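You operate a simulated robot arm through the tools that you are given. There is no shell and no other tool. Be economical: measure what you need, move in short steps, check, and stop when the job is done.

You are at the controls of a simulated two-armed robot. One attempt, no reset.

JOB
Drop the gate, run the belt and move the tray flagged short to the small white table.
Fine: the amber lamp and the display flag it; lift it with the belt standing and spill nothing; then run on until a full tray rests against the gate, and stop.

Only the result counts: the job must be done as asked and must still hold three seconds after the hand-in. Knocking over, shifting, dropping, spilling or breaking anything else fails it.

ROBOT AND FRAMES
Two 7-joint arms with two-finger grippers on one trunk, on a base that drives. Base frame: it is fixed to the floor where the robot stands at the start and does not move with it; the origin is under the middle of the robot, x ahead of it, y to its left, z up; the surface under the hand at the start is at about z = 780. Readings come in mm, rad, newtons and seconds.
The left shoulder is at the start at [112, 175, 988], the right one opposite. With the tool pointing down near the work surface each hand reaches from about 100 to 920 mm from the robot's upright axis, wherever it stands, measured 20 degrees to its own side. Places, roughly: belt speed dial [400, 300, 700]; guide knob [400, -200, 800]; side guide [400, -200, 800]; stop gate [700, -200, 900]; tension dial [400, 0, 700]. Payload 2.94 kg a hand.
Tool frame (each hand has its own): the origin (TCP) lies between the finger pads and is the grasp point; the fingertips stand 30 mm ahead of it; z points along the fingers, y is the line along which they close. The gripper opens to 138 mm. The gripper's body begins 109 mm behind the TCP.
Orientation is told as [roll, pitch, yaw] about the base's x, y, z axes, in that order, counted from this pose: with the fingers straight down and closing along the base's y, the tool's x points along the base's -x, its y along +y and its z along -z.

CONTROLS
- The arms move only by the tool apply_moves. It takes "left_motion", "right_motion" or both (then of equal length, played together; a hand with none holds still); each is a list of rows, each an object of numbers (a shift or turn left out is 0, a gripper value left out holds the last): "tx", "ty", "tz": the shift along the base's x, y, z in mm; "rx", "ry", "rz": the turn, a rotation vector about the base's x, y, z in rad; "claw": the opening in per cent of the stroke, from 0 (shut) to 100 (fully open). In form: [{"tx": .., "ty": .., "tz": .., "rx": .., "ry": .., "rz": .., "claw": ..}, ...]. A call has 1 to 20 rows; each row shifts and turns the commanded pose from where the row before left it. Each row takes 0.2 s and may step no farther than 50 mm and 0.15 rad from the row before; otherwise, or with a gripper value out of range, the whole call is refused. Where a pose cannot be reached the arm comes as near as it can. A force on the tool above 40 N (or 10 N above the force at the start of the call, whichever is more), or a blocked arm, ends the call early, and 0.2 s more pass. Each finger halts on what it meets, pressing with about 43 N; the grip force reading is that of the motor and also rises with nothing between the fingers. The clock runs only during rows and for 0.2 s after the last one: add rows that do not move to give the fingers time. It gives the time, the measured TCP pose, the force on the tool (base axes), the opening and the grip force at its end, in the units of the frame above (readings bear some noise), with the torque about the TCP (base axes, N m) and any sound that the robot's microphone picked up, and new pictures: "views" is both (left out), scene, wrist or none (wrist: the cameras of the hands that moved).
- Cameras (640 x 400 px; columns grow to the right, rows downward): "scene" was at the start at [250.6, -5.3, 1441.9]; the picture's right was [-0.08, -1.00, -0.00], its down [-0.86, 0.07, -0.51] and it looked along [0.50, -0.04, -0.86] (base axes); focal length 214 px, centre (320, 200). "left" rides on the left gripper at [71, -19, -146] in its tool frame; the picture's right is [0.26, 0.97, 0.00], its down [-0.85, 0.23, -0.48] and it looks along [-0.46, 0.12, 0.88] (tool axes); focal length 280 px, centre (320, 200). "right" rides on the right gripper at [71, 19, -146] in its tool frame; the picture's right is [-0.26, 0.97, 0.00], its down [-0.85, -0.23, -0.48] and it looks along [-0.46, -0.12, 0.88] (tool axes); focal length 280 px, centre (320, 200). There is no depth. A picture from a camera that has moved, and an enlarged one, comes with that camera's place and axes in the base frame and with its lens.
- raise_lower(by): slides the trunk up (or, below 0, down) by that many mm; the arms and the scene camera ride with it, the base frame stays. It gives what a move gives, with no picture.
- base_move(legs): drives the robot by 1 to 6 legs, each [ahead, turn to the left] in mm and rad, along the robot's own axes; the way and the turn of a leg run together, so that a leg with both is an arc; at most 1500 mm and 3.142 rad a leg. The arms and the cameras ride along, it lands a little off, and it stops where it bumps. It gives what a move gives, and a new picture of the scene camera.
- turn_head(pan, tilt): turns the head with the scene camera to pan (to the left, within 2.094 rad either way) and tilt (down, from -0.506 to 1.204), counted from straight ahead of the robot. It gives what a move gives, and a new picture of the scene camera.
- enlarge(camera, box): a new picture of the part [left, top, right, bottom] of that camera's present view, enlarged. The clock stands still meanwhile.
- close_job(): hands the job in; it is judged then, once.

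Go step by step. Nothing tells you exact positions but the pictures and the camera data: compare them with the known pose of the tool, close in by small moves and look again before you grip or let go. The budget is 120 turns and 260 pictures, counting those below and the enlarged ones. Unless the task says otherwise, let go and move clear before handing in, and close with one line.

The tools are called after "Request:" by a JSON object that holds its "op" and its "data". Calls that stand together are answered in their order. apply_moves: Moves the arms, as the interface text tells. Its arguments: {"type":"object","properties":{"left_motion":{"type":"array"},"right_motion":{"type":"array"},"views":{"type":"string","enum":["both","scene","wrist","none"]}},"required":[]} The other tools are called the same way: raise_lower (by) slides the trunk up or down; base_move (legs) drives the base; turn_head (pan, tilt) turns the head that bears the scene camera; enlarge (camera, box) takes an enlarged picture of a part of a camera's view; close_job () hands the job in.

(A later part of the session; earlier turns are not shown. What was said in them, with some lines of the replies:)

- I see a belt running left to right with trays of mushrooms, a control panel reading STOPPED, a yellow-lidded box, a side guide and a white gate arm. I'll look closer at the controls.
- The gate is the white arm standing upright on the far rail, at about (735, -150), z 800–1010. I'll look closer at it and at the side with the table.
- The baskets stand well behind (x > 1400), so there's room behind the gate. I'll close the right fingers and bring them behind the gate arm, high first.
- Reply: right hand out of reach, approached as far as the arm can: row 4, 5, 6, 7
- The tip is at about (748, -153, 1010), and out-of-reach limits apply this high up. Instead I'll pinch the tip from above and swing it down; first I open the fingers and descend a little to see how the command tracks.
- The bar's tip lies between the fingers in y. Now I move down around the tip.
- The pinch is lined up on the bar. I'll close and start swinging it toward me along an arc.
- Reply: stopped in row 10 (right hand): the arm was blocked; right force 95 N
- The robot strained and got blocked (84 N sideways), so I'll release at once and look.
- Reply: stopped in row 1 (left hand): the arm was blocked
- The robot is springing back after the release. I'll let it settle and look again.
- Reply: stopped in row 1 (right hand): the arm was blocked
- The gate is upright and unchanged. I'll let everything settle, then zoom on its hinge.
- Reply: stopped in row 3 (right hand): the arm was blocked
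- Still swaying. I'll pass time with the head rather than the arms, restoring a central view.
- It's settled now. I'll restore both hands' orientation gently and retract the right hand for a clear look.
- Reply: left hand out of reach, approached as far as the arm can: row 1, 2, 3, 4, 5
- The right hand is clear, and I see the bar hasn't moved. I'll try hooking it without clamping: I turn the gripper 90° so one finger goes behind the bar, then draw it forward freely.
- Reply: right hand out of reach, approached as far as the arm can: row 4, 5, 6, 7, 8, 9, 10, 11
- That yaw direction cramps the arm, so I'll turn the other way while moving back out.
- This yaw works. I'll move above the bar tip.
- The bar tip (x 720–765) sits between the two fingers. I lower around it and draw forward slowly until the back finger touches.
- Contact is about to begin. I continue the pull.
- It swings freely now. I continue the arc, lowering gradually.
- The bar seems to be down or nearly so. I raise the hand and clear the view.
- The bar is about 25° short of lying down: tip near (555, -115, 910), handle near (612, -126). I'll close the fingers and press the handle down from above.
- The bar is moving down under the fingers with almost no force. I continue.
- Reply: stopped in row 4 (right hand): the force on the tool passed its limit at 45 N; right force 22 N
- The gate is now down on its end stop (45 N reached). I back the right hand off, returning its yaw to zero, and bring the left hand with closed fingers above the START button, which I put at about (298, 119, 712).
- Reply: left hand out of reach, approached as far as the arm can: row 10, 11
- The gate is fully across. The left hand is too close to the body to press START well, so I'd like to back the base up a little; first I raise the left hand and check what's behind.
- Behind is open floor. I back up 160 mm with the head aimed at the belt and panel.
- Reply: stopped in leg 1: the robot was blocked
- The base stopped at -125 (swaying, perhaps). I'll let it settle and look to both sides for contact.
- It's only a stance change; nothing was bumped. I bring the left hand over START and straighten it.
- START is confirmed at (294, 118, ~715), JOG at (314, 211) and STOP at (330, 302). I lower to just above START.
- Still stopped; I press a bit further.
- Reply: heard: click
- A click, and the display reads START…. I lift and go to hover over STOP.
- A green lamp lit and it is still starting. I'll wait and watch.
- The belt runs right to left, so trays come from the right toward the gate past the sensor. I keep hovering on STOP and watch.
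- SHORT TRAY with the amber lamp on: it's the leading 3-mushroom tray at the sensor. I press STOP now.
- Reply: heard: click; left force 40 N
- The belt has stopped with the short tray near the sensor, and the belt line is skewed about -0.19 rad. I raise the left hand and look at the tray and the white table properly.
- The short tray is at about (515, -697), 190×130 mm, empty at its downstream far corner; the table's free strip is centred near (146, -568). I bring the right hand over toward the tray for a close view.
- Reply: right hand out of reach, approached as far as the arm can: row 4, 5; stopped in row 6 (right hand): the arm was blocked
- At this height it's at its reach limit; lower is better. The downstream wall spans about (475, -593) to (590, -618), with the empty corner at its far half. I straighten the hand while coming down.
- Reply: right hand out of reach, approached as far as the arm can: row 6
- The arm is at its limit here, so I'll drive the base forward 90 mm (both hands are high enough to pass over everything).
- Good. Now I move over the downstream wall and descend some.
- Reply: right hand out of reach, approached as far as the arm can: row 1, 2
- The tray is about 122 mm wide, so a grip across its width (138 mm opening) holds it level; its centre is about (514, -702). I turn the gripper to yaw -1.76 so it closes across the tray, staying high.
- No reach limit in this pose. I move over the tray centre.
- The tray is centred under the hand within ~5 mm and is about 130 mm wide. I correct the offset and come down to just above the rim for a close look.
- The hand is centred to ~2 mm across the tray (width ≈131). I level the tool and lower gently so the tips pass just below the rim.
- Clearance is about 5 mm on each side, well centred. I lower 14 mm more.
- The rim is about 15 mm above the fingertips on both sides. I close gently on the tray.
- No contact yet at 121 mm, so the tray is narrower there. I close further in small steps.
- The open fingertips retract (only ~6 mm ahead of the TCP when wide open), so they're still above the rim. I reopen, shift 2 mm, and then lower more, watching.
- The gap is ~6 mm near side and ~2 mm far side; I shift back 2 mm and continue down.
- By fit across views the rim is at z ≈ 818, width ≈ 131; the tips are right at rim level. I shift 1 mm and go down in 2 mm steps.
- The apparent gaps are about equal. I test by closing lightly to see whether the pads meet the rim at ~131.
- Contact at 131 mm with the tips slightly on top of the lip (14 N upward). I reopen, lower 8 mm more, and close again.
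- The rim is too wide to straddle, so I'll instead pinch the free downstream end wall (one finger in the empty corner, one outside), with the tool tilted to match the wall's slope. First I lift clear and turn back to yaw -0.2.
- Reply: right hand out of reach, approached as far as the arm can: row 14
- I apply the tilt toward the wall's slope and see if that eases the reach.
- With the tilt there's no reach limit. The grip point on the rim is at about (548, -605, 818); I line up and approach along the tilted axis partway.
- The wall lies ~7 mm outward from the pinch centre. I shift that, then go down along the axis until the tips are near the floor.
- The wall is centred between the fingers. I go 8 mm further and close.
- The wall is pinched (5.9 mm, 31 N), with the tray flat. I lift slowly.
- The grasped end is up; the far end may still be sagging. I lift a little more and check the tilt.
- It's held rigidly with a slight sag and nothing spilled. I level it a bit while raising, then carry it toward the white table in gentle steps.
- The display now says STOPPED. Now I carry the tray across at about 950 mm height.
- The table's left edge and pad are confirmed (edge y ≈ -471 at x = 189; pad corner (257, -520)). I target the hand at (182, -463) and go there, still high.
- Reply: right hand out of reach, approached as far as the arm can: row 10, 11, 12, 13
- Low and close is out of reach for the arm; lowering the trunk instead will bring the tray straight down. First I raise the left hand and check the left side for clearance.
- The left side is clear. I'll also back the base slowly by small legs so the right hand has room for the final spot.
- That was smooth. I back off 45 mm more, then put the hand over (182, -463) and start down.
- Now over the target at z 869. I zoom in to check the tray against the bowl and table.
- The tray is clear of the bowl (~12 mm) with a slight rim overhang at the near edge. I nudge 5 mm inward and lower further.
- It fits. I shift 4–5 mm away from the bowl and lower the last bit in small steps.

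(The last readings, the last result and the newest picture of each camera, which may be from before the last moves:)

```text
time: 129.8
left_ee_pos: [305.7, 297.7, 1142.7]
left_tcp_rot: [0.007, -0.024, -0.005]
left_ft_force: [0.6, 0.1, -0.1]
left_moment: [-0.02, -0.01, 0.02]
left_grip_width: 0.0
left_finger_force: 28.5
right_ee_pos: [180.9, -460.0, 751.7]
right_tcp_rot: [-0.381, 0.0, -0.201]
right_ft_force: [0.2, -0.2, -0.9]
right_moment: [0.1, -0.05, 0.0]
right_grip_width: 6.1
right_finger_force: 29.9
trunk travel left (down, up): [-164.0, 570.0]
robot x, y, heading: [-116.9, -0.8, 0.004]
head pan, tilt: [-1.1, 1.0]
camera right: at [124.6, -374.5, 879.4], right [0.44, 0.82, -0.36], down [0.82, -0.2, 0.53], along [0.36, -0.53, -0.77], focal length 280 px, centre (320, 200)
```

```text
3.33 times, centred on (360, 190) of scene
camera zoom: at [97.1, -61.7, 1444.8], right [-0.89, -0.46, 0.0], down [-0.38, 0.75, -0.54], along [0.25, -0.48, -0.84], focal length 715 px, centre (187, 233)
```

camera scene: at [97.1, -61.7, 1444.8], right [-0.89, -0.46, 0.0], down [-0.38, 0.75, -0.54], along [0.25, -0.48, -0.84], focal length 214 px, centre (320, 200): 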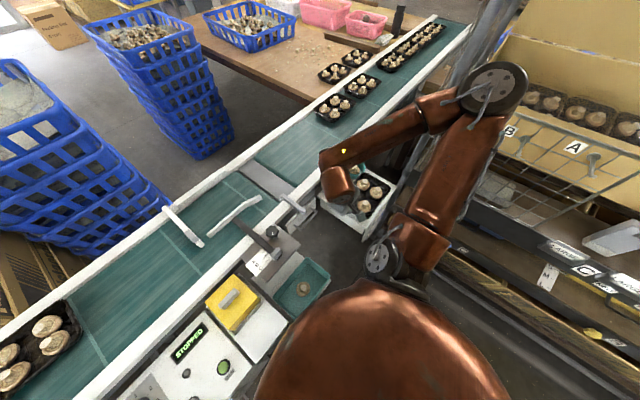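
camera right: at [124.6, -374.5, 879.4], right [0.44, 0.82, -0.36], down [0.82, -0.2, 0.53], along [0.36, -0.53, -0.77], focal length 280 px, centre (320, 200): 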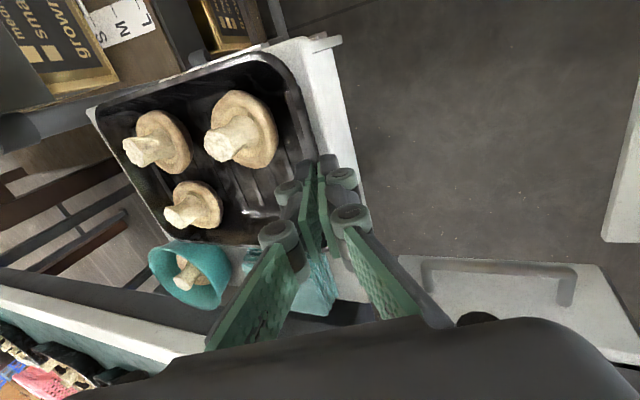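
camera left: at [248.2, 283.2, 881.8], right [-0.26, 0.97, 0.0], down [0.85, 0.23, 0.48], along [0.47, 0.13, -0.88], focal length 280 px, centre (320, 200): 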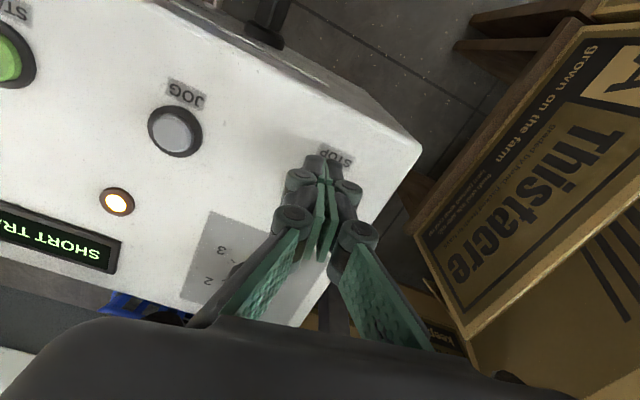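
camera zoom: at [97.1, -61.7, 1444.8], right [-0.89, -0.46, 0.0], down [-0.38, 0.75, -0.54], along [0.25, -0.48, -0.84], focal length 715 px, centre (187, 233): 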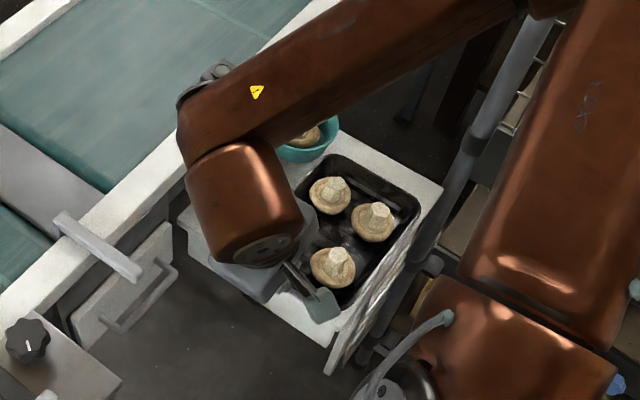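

Request:
{"op": "apply_moves", "data": {"right_motion": [{"tz": -2}, {"tz": -2}, {"tz": -2}, {}], "views": "none"}}

Request:
{"op": "apply_moves", "data": {"right_motion": [{"tz": -2}, {"tz": -2}, {}], "views": "wrist"}}

```text
time: 130.8
left_ee_pos: [306.3, 297.3, 1141.5]
left_tcp_rot: [0.006, -0.023, -0.003]
left_ft_force: [-0.7, -1.3, 0.3]
left_moment: [0.01, -0.01, -0.03]
left_grip_width: 0.1
left_finger_force: 28.5
right_ee_pos: [180.4, -459.3, 747.2]
right_tcp_rot: [-0.383, 0.0, -0.201]
right_ft_force: [-0.9, 0.4, -0.1]
right_moment: [0.05, 0.01, 0.0]
right_grip_width: 5.9
right_finger_force: 30.3
trunk travel left (down, up): [-164.0, 570.0]
robot x, y, heading: [-118.6, -2.7, 0.003]
head pan, tilt: [-1.1, 1.0]
```

```text
time: 131.6
left_ee_pos: [306.3, 298.5, 1142.5]
left_tcp_rot: [0.005, -0.022, -0.004]
left_ft_force: [1.0, 0.4, 0.5]
left_moment: [0.01, 0.0, -0.02]
left_grip_width: 0.0
left_finger_force: 28.5
right_ee_pos: [181.8, -458.6, 744.4]
right_tcp_rot: [-0.383, -0.002, -0.199]
right_ft_force: [0.3, -0.9, 16.6]
right_moment: [-0.1, 0.4, -0.02]
right_grip_width: 6.1
right_finger_force: 30.9
trunk travel left (down, up): [-164.0, 570.0]
robot x, y, heading: [-118.7, 2.5, 0.002]
head pan, tilt: [-1.1, 1.0]
camera right: at [125.0, -373.9, 870.7], right [0.44, 0.82, -0.36], down [0.82, -0.2, 0.53], along [0.36, -0.53, -0.77], focal length 280 px, centre (320, 200)
```

right: 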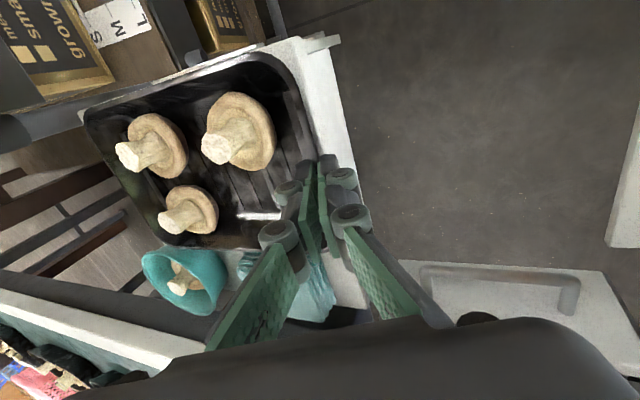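

The tray is down (16 N contact). I relieve 1 mm and open slowly.

Request:
{"op": "apply_moves", "data": {"right_motion": [{"tz": 1}, {"claw": 8}, {}, {"claw": 20}, {}, {}], "views": "wrist"}}

Request:
{"op": "enlarge", "data": {"camera": "scene", "box": [300, 130, 420, 250]}}

```text
time: 133.0
left_ee_pos: [306.0, 297.0, 1142.4]
left_tcp_rot: [0.006, -0.024, -0.004]
left_ft_force: [0.0, -0.4, 0.4]
left_moment: [0.02, 0.03, 0.0]
left_grip_width: 0.0
left_finger_force: 28.4
right_ee_pos: [180.3, -458.8, 745.2]
right_tcp_rot: [-0.382, 0.0, -0.2]
right_ft_force: [0.4, 0.1, 0.1]
right_moment: [0.0, -0.01, 0.02]
right_grip_width: 27.7
right_finger_force: 0.0
trunk travel left (down, up): [-164.0, 570.0]
robot x, y, heading: [-116.4, -0.5, 0.003]
head pan, tilt: [-1.1, 1.0]
camera right: at [124.9, -374.7, 870.3], right [0.43, 0.83, -0.36], down [0.82, -0.2, 0.53], along [0.36, -0.53, -0.77], focal length 280 px, centre (320, 200)
```

right: 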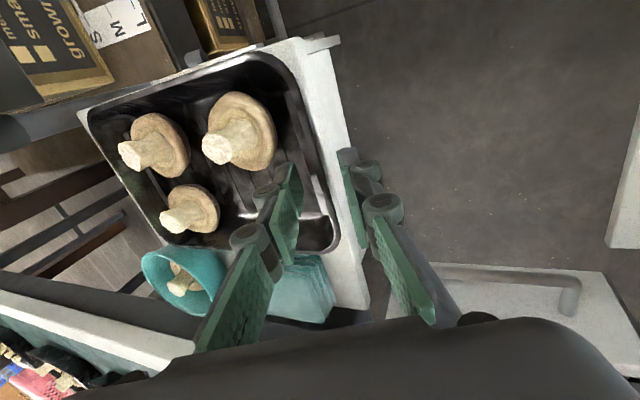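

```text
3.33 times, centred on (360, 190) of scene
camera zoom: at [97.1, -61.6, 1444.8], right [-0.89, -0.46, 0.0], down [-0.38, 0.75, -0.54], along [0.25, -0.48, -0.84], focal length 715 px, centre (187, 233)
```

zoom: 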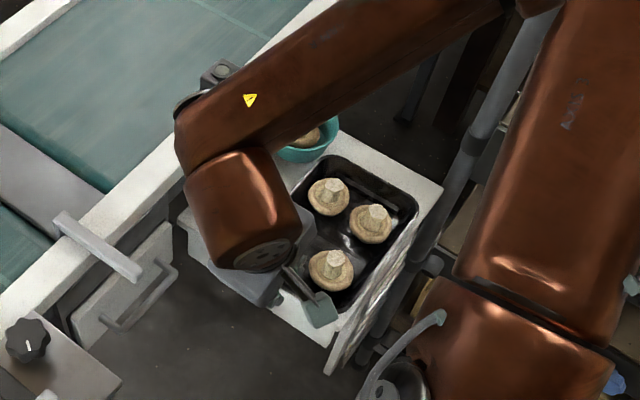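

The tray rests flat on the table, three mushrooms in place. I withdraw along the tool axis.

Request:
{"op": "apply_moves", "data": {"right_motion": [{"tx": 0.4, "ty": 2.2, "tz": 5.6}, {"tx": 0.7, "ty": 3.6, "tz": 9.3}, {"tx": 1, "ty": 5.5, "tz": 14}, {"tx": 1, "ty": 5.5, "tz": 14}, {"tx": 1, "ty": 5.5, "tz": 14}, {"tx": 1, "ty": 7, "tz": 18}, {"ty": 5, "tz": 30}, {"tz": 40}, {"tz": 40}, {"tz": 40}, {}], "views": "both"}}

Request:
{"op": "enlarge", "data": {"camera": "scene", "box": [300, 130, 420, 250]}}

```text
time: 135.4
left_ee_pos: [305.5, 298.2, 1141.7]
left_tcp_rot: [0.007, -0.022, -0.003]
left_ft_force: [-0.1, -0.4, 0.2]
left_moment: [0.03, 0.01, 0.0]
left_grip_width: 0.0
left_finger_force: 28.0
right_ee_pos: [184.6, -423.0, 968.1]
right_tcp_rot: [-0.381, 0.001, -0.201]
right_ft_force: [-0.1, -0.4, 0.2]
right_moment: [0.03, -0.04, 0.01]
right_grip_width: 27.6
right_finger_force: 0.1
trunk travel left (down, up): [-164.0, 570.0]
robot x, y, heading: [-116.8, 3.8, 0.002]
head pan, tilt: [-1.1, 1.0]
camera scene: at [97.0, -61.5, 1444.8], right [-0.89, -0.46, 0.0], down [-0.38, 0.75, -0.54], along [0.25, -0.48, -0.84], focal length 214 px, centre (320, 200)
camera right: at [127.8, -338.5, 1095.9], right [0.43, 0.83, -0.36], down [0.83, -0.2, 0.53], along [0.36, -0.53, -0.77], focal length 280 px, centre (320, 200)
```

scene: 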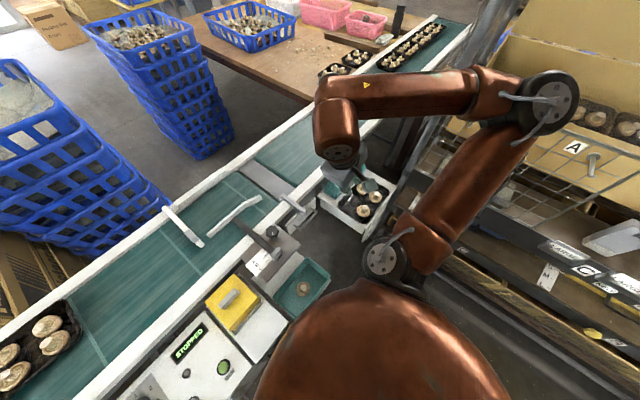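
right: 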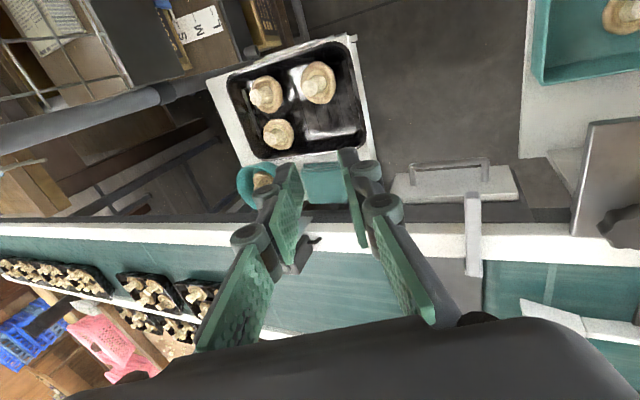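

```text
3.33 times, centred on (360, 190) of scene
camera zoom: at [97.0, -61.5, 1444.8], right [-0.89, -0.46, 0.0], down [-0.38, 0.75, -0.54], along [0.25, -0.48, -0.84], focal length 715 px, centre (187, 233)
```

zoom: 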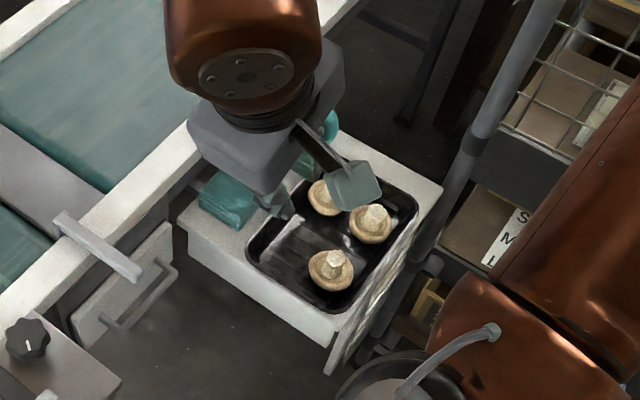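

The tray is safely on the table. Now the left hand goes back to START, with the head aimed at the belt.

Request:
{"op": "turn_head", "data": {"pan": -0.3, "tilt": 0.9}}

Request:
{"op": "apply_moves", "data": {"left_motion": [{"tz": -45, "ty": -20}, {"tz": -45, "ty": -30}, {"tz": -45, "ty": -30, "tx": -5}, {"tz": -45, "ty": -30, "tx": -5}, {"tz": -45, "ty": -30, "tx": -5}, {"tz": -45, "ty": -30}, {"tz": -40, "ty": -11}, {"tz": -30}, {}], "right_motion": [{"ty": 10, "tz": 20}, {"ty": 10, "tz": 20}, {"tz": 20}, {}, {}, {}, {}, {}, {}], "views": "both"}}

```text
time: 136.5
left_ee_pos: [305.4, 297.9, 1142.5]
left_tcp_rot: [0.008, -0.023, -0.004]
left_ft_force: [-0.1, -0.2, 0.5]
left_moment: [0.01, -0.02, -0.03]
left_grip_width: 0.0
left_finger_force: 28.3
right_ee_pos: [183.8, -423.1, 968.3]
right_tcp_rot: [-0.381, 0.002, -0.201]
right_ft_force: [-0.1, 0.6, 0.6]
right_moment: [0.0, -0.02, 0.0]
right_grip_width: 27.8
right_finger_force: 0.0
trunk travel left (down, up): [-164.0, 570.0]
robot x, y, heading: [-118.1, 0.6, 0.006]
head pan, tilt: [-0.3, 0.901]
camera scene: at [137.4, -21.8, 1452.0], right [-0.29, -0.96, 0.0], down [-0.75, 0.23, -0.62], along [0.59, -0.18, -0.78], focal length 214 px, centre (320, 200)
```

scene: 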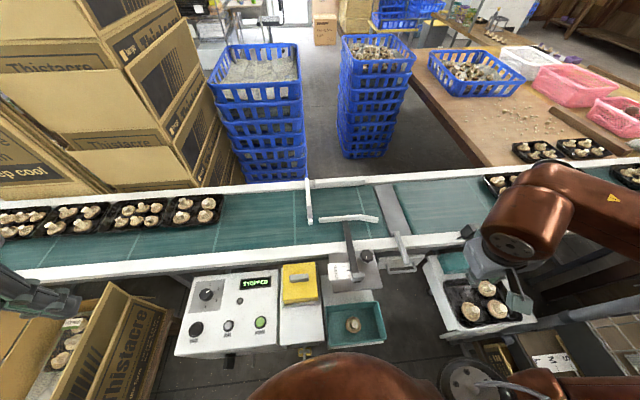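

```text
refused: row 2 steps farther than a row can; nothing moved
```

Request:
{"op": "apply_moves", "data": {"left_motion": [{"tz": -38, "ty": -20}, {"tz": -38, "ty": -25}, {"tz": -38, "ty": -25, "tx": -5}, {"tz": -38, "ty": -25, "tx": -5}, {"tz": -38, "ty": -25, "tx": -5}, {"tz": -38, "ty": -25}, {"tz": -38, "ty": -25}, {"tz": -38, "ty": -11}, {"tz": -38}, {}], "right_motion": [{"tz": 20}, {"tz": 20}, {"tz": 20}, {}, {}, {}, {}, {}, {}, {}], "views": "both"}}

```text
time: 138.7
left_ee_pos: [289.5, 116.0, 800.5]
left_tcp_rot: [0.007, -0.022, -0.003]
left_ft_force: [0.3, 0.0, 0.1]
left_moment: [0.0, 0.04, 0.02]
left_grip_width: 0.1
left_finger_force: 27.6
right_ee_pos: [184.9, -423.1, 1027.8]
right_tcp_rot: [-0.383, -0.001, -0.202]
right_ft_force: [0.2, 0.1, -0.6]
right_moment: [0.0, 0.0, -0.03]
right_grip_width: 27.8
right_finger_force: 0.0
trunk travel left (down, up): [-164.0, 570.0]
robot x, y, heading: [-118.9, 0.6, 0.007]
head pan, tilt: [-0.3, 0.901]
camera scene: at [137.3, -22.1, 1452.1], right [-0.29, -0.96, 0.0], down [-0.75, 0.23, -0.62], along [0.59, -0.18, -0.78], focal length 214 px, centre (320, 200)
camera right: at [128.1, -339.4, 1154.5], right [0.44, 0.83, -0.36], down [0.82, -0.2, 0.53], along [0.36, -0.53, -0.77], focal length 280 px, centre (320, 200)
camera left: at [215.1, 97.4, 944.7], right [-0.26, 0.97, 0.0], down [0.84, 0.22, 0.5], along [0.48, 0.13, -0.87], focal length 280 px, centre (320, 200)
```

scene: 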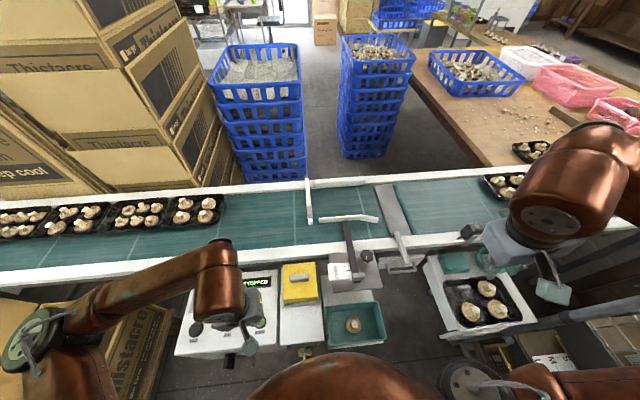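
right: 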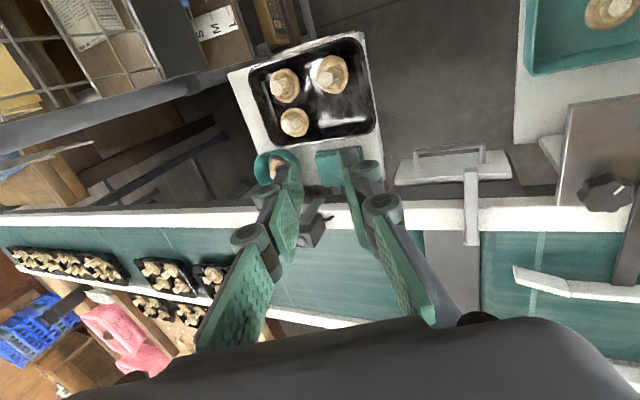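
left: 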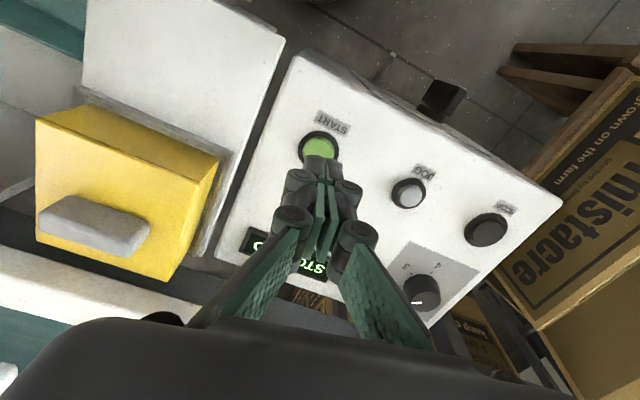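

I press START (to z ≈ 738 as before), then go straight to STOP.

Request:
{"op": "apply_moves", "data": {"left_motion": [{"tz": -30}, {"tz": -20}, {"tz": -5}, {"tz": -4}, {"tz": -3}, {}, {"tz": 30}, {"tx": 9, "ty": 46}, {"tx": 8, "ty": 46}, {"tx": 8, "ty": 47}, {"tx": 8, "ty": 47}], "views": "scene"}}

```text
time: 141.1
left_ee_pos: [320.6, 305.5, 771.5]
left_tcp_rot: [0.008, -0.021, -0.006]
left_ft_force: [-0.6, 0.1, -0.2]
left_moment: [0.0, 0.0, 0.03]
left_grip_width: 0.0
left_finger_force: 28.5
right_ee_pos: [183.7, -422.9, 1028.0]
right_tcp_rot: [-0.381, 0.0, -0.201]
right_ft_force: [-1.3, -0.3, 0.4]
right_moment: [0.0, -0.02, 0.02]
right_grip_width: 27.5
right_finger_force: 0.1
trunk travel left (down, up): [-164.0, 570.0]
robot x, y, heading: [-119.5, -2.5, 0.004]
head pan, tilt: [-0.3, 0.901]
heard: click
camera scene: at [136.8, -21.4, 1452.2], right [-0.29, -0.96, 0.0], down [-0.75, 0.23, -0.62], along [0.59, -0.18, -0.78], focal length 214 px, centre (320, 200)
```

scene: 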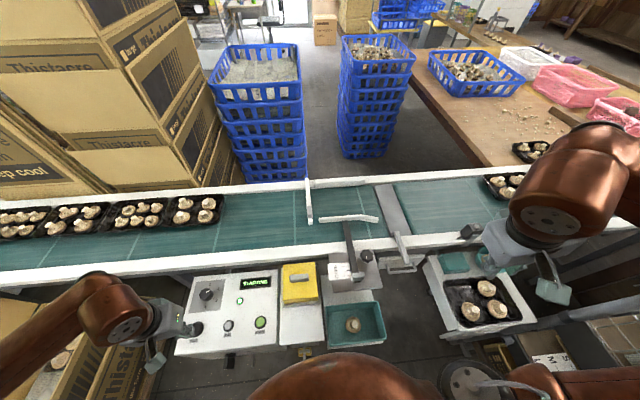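

A click and it's starting. I hover lower on STOP and watch.

Request:
{"op": "apply_moves", "data": {"left_motion": [{"tz": -14, "ty": -2}, {}, {}, {}, {}, {}, {}, {}], "views": "scene"}}

```text
time: 142.9
left_ee_pos: [322.6, 301.1, 756.2]
left_tcp_rot: [0.006, -0.023, -0.005]
left_ft_force: [0.7, 0.4, -0.1]
left_moment: [0.03, 0.0, -0.04]
left_grip_width: 0.2
left_finger_force: 28.6
right_ee_pos: [183.3, -423.7, 1027.0]
right_tcp_rot: [-0.381, -0.001, -0.201]
right_ft_force: [1.0, 0.2, -0.3]
right_moment: [-0.03, -0.04, 0.03]
right_grip_width: 27.5
right_finger_force: 0.1
trunk travel left (down, up): [-164.0, 570.0]
robot x, y, heading: [-117.3, -2.0, 0.003]
head pan, tilt: [-0.3, 0.901]
camera scene: at [137.5, -21.7, 1452.0], right [-0.29, -0.96, 0.0], down [-0.75, 0.23, -0.62], along [0.59, -0.18, -0.78], focal length 214 px, centre (320, 200)
```

scene: 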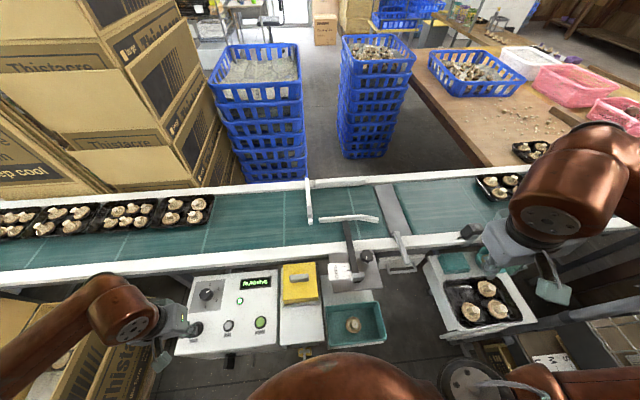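

Request:
{"op": "apply_moves", "data": {"left_motion": [{}, {}, {}, {}, {}, {}, {}, {}, {}], "views": "scene"}}

```text
time: 144.9
left_ee_pos: [321.9, 303.0, 756.4]
left_tcp_rot: [0.008, -0.022, -0.003]
left_ft_force: [0.3, 0.1, -0.4]
left_moment: [-0.03, -0.02, 0.0]
left_grip_width: 0.1
left_finger_force: 28.0
right_ee_pos: [185.1, -423.0, 1028.3]
right_tcp_rot: [-0.381, -0.001, -0.199]
right_ft_force: [0.0, -0.1, 0.2]
right_moment: [-0.02, 0.0, -0.01]
right_grip_width: 27.7
right_finger_force: 0.1
trunk travel left (down, up): [-164.0, 570.0]
robot x, y, heading: [-121.7, 1.3, 0.006]
head pan, tilt: [-0.3, 0.901]
camera scene: at [137.5, -21.7, 1452.0], right [-0.29, -0.96, 0.0], down [-0.75, 0.23, -0.62], along [0.59, -0.18, -0.78], focal length 214 px, centre (320, 200)
```

scene: 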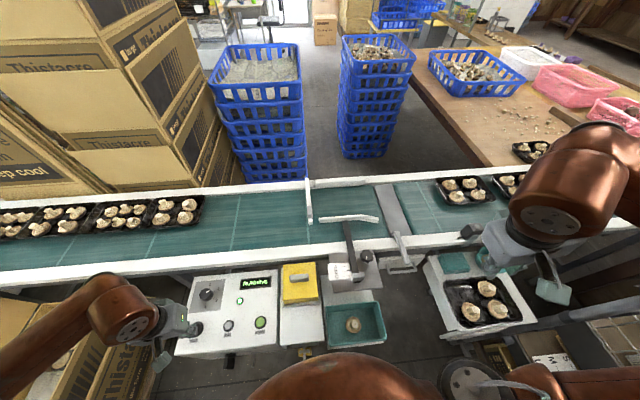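

Request:
{"op": "apply_moves", "data": {"left_motion": [{}, {}, {}, {}, {}, {}, {}, {}, {}, {}, {}, {}, {}, {}, {}], "views": "scene"}}

```text
time: 148.1
left_ee_pos: [321.9, 301.2, 756.7]
left_tcp_rot: [0.007, -0.022, -0.004]
left_ft_force: [0.4, 1.0, 0.2]
left_moment: [0.03, -0.02, 0.0]
left_grip_width: 0.0
left_finger_force: 28.3
right_ee_pos: [184.9, -422.4, 1028.1]
right_tcp_rot: [-0.383, 0.0, -0.2]
right_ft_force: [-0.8, -0.6, 0.3]
right_moment: [0.02, -0.02, 0.04]
right_grip_width: 27.5
right_finger_force: 0.1
trunk travel left (down, up): [-164.0, 570.0]
robot x, y, heading: [-119.7, -4.3, 0.007]
head pan, tilt: [-0.3, 0.901]
camera scene: at [137.5, -21.7, 1452.0], right [-0.29, -0.96, 0.0], down [-0.75, 0.23, -0.62], along [0.59, -0.18, -0.78], focal length 214 px, centre (320, 200)
```

scene: 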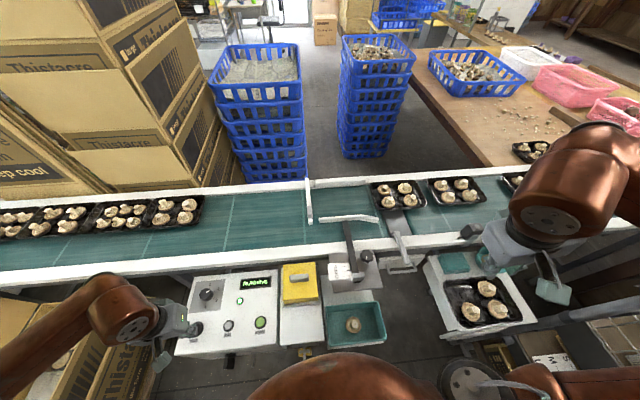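

A full tray is crossing the transfer plate, about 3 s from the gate.

Request:
{"op": "apply_moves", "data": {"left_motion": [{}, {}, {}, {}, {}, {}, {}, {}, {}, {}, {}], "views": "scene"}}

```text
time: 150.5
left_ee_pos: [323.0, 300.6, 756.8]
left_tcp_rot: [0.007, -0.024, -0.002]
left_ft_force: [-0.4, -0.1, 0.2]
left_moment: [-0.02, 0.0, 0.03]
left_grip_width: 0.0
left_finger_force: 28.4
right_ee_pos: [184.1, -422.9, 1028.0]
right_tcp_rot: [-0.384, 0.0, -0.2]
right_ft_force: [-0.1, 0.4, -0.3]
right_moment: [-0.01, 0.02, 0.01]
right_grip_width: 27.5
right_finger_force: 0.0
trunk travel left (down, up): [-164.0, 570.0]
robot x, y, heading: [-119.8, -0.9, 0.007]
head pan, tilt: [-0.3, 0.901]
camera scene: at [137.5, -21.7, 1452.0], right [-0.29, -0.96, 0.0], down [-0.75, 0.23, -0.62], along [0.59, -0.18, -0.78], focal length 214 px, centre (320, 200)
```

scene: 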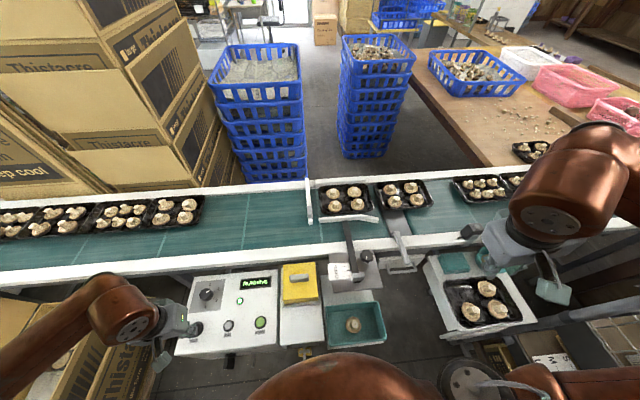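

The tray is a few mm from the gate; by the time STOP clicks (~1 s) it will be resting on it. I press now.

Request:
{"op": "apply_moves", "data": {"left_motion": [{"tz": -4}, {"tz": -6}, {"tz": -5}, {"tz": -4}, {"tz": -2}], "views": "scene"}}

Request:
{"op": "enlarge", "data": {"camera": "scene", "box": [200, 160, 440, 310]}}

```text
time: 151.7
left_ee_pos: [323.2, 300.6, 735.7]
left_tcp_rot: [0.008, -0.028, -0.002]
left_ft_force: [-1.4, 4.6, 29.9]
left_moment: [0.08, 0.17, -0.09]
left_grip_width: 6.1
left_finger_force: 28.8
right_ee_pos: [183.0, -424.3, 1027.9]
right_tcp_rot: [-0.382, -0.001, -0.201]
right_ft_force: [-0.2, -0.1, -0.4]
right_moment: [0.0, 0.03, 0.0]
right_grip_width: 27.6
right_finger_force: 0.2
trunk travel left (down, up): [-164.0, 570.0]
robot x, y, heading: [-118.9, -1.3, 0.003]
head pan, tilt: [-0.3, 0.901]
heard: click
camera scene: at [135.1, -22.6, 1452.8], right [-0.29, -0.96, 0.0], down [-0.75, 0.23, -0.62], along [0.59, -0.18, -0.78], focal length 214 px, centre (320, 200)
```

scene: 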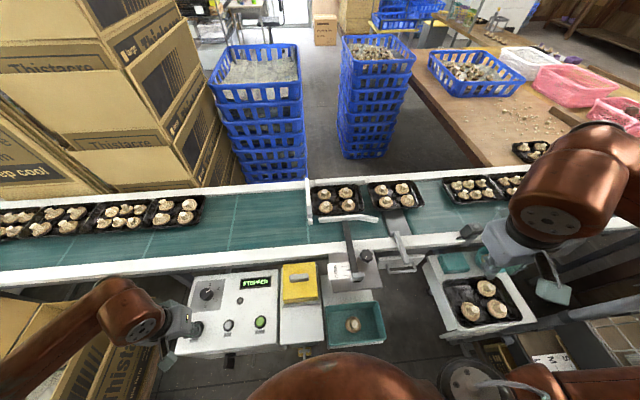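

```text
2.67 times, centred on (320, 235) of scene
camera zoom: at [135.1, -22.6, 1452.8], right [-0.29, -0.96, 0.0], down [-0.75, 0.23, -0.62], along [0.59, -0.18, -0.78], focal length 572 px, centre (320, 107)
```

zoom: 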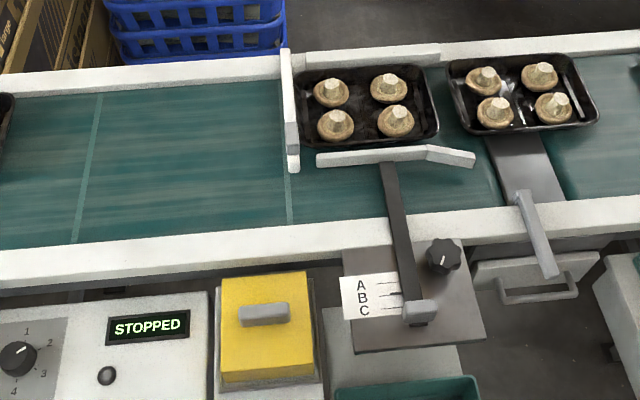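

STOPPED, with the full tray at the gate. I lift the left hand clear and check for any gap at the gate.

Request:
{"op": "apply_moves", "data": {"left_motion": [{"tz": 30}, {"tz": 40}, {"tz": 45}, {"tz": 45}, {"tz": 45}, {}], "views": "none"}}

Request:
{"op": "enlarge", "data": {"camera": "scene", "box": [295, 175, 375, 230]}}

Request:
{"op": "turn_head", "data": {"pan": 0.1, "tilt": 0.9}}

Request:
{"op": "enlarge", "data": {"camera": "scene", "box": [340, 180, 500, 300]}}

```text
time: 153.1
left_ee_pos: [323.6, 301.9, 937.2]
left_tcp_rot: [0.005, -0.02, -0.003]
left_ft_force: [-0.6, -0.2, -0.8]
left_moment: [-0.02, 0.01, 0.02]
left_grip_width: 0.0
left_finger_force: 28.3
right_ee_pos: [185.0, -423.4, 1027.6]
right_tcp_rot: [-0.384, 0.002, -0.201]
right_ft_force: [0.9, 0.5, -0.2]
right_moment: [-0.04, 0.0, -0.01]
right_grip_width: 27.6
right_finger_force: 0.2
trunk travel left (down, up): [-164.0, 570.0]
robot x, y, heading: [-120.3, -1.0, 0.005]
head pan, tilt: [-0.3, 0.901]
```

```text
7.27 times, centred on (335, 202) of scene
camera zoom: at [138.0, -21.2, 1451.8], right [-0.29, -0.96, 0.0], down [-0.75, 0.23, -0.62], along [0.59, -0.18, -0.78], focal length 1560 px, centre (211, 182)
```

zoom: 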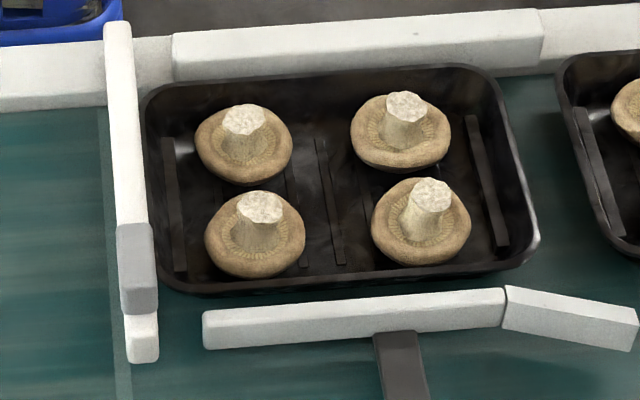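

```text
time: 154.0
left_ee_pos: [323.7, 300.6, 937.4]
left_tcp_rot: [0.008, -0.023, -0.004]
left_ft_force: [0.7, -0.7, 0.6]
left_moment: [0.01, 0.0, -0.02]
left_grip_width: 0.0
left_finger_force: 28.0
right_ee_pos: [183.4, -423.3, 1027.1]
right_tcp_rot: [-0.381, 0.0, -0.2]
right_ft_force: [0.5, -0.3, 0.2]
right_moment: [0.0, 0.01, 0.02]
right_grip_width: 27.6
right_finger_force: 0.1
trunk travel left (down, up): [-164.0, 570.0]
robot x, y, heading: [-119.0, -3.2, 0.004]
head pan, tilt: [0.099, 0.901]
camera scene: at [140.4, 8.0, 1452.0], right [0.1, -0.99, 0.0], down [-0.78, -0.08, -0.62], along [0.62, 0.06, -0.78], focal length 214 px, centre (320, 200)
```

scene: 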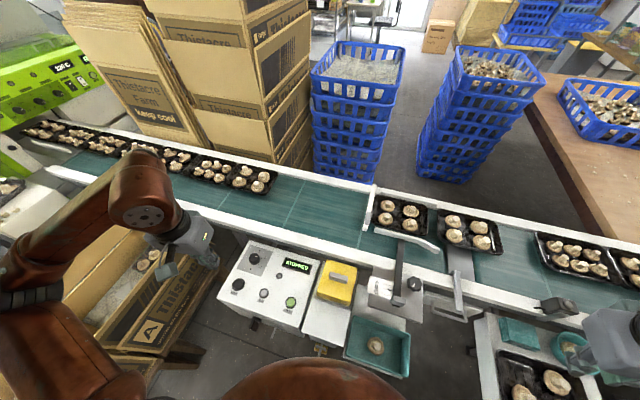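

```text
3.33 times, centred on (420, 240) of scene
camera zoom: at [140.4, 8.0, 1452.0], right [0.1, -0.99, 0.0], down [-0.78, -0.08, -0.62], along [0.62, 0.06, -0.78], focal length 715 px, centre (-13, 67)
```

zoom: 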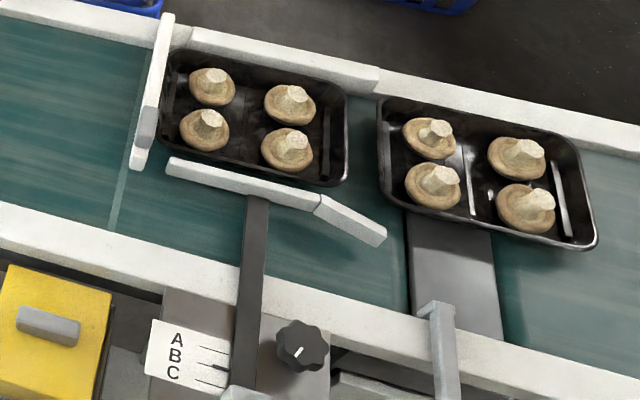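

It looks touching, but I want the view from the other side, so I move the right wrist camera over for a check.

Request:
{"op": "apply_moves", "data": {"right_motion": [{"tx": 35, "ty": 15}, {"tx": 40, "ty": 20}, {"tx": 40, "ty": 20}, {"tx": 40, "ty": 25}, {"tx": 40, "ty": 25}, {}], "views": "wrist"}}

```text
time: 155.4
left_ee_pos: [322.0, 301.2, 939.3]
left_tcp_rot: [0.007, -0.023, -0.005]
left_ft_force: [-0.1, -0.2, 0.5]
left_moment: [-0.06, -0.05, -0.02]
left_grip_width: 0.0
left_finger_force: 28.4
right_ee_pos: [380.1, -319.2, 1028.7]
right_tcp_rot: [-0.383, -0.004, -0.201]
right_ft_force: [-0.3, 0.1, 0.4]
right_moment: [0.02, -0.04, 0.01]
right_grip_width: 27.7
right_finger_force: 0.1
trunk travel left (down, up): [-164.0, 570.0]
robot x, y, heading: [-116.9, -2.8, 0.004]
head pan, tilt: [0.099, 0.901]
camera right: at [323.3, -235.3, 1156.0], right [0.44, 0.83, -0.36], down [0.82, -0.2, 0.53], along [0.36, -0.53, -0.77], focal length 280 px, centre (320, 200)
```

right: 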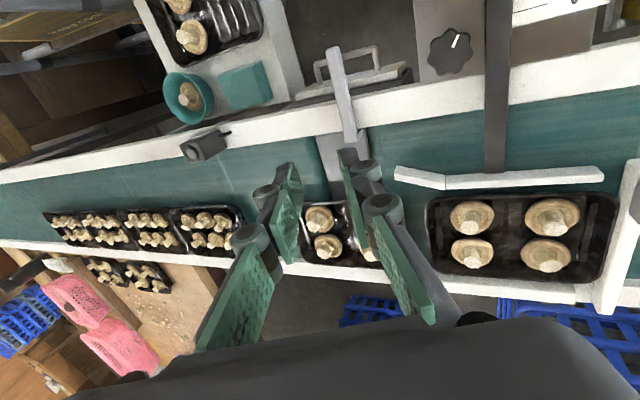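

Request:
{"op": "enlarge", "data": {"camera": "right", "box": [540, 150, 640, 320]}}

```text
2.35 times, centred on (590, 235) of right
camera zoom: at [323.3, -235.3, 1156.0], right [0.44, 0.83, -0.36], down [0.82, -0.2, 0.53], along [0.36, -0.53, -0.77], focal length 660 px, centre (-315, 118)
```

zoom: 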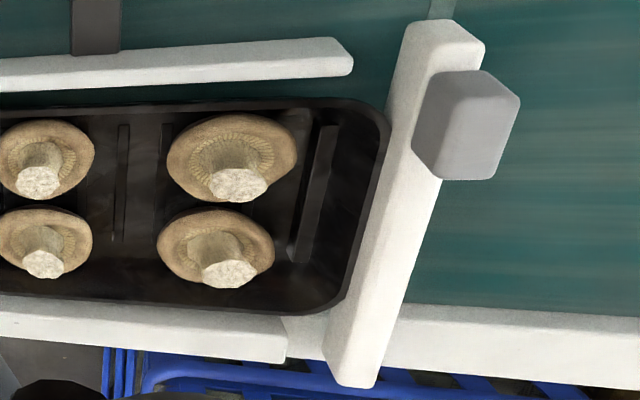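

The full tray sits flush against the lowered gate, the belt reads STOPPED, the short tray rests on the white table and both hands are clear. I'm handing in.

Request:
{"op": "close_job", "data": {}}

```text
The job is handed in.
```

I dropped the gate, moved the tray flagged short to the small white table with the belt stopped and nothing spilled, and then ran the belt until a full tray rested against the gate. The belt is stopped again and the job is handed in; no verdict came back.
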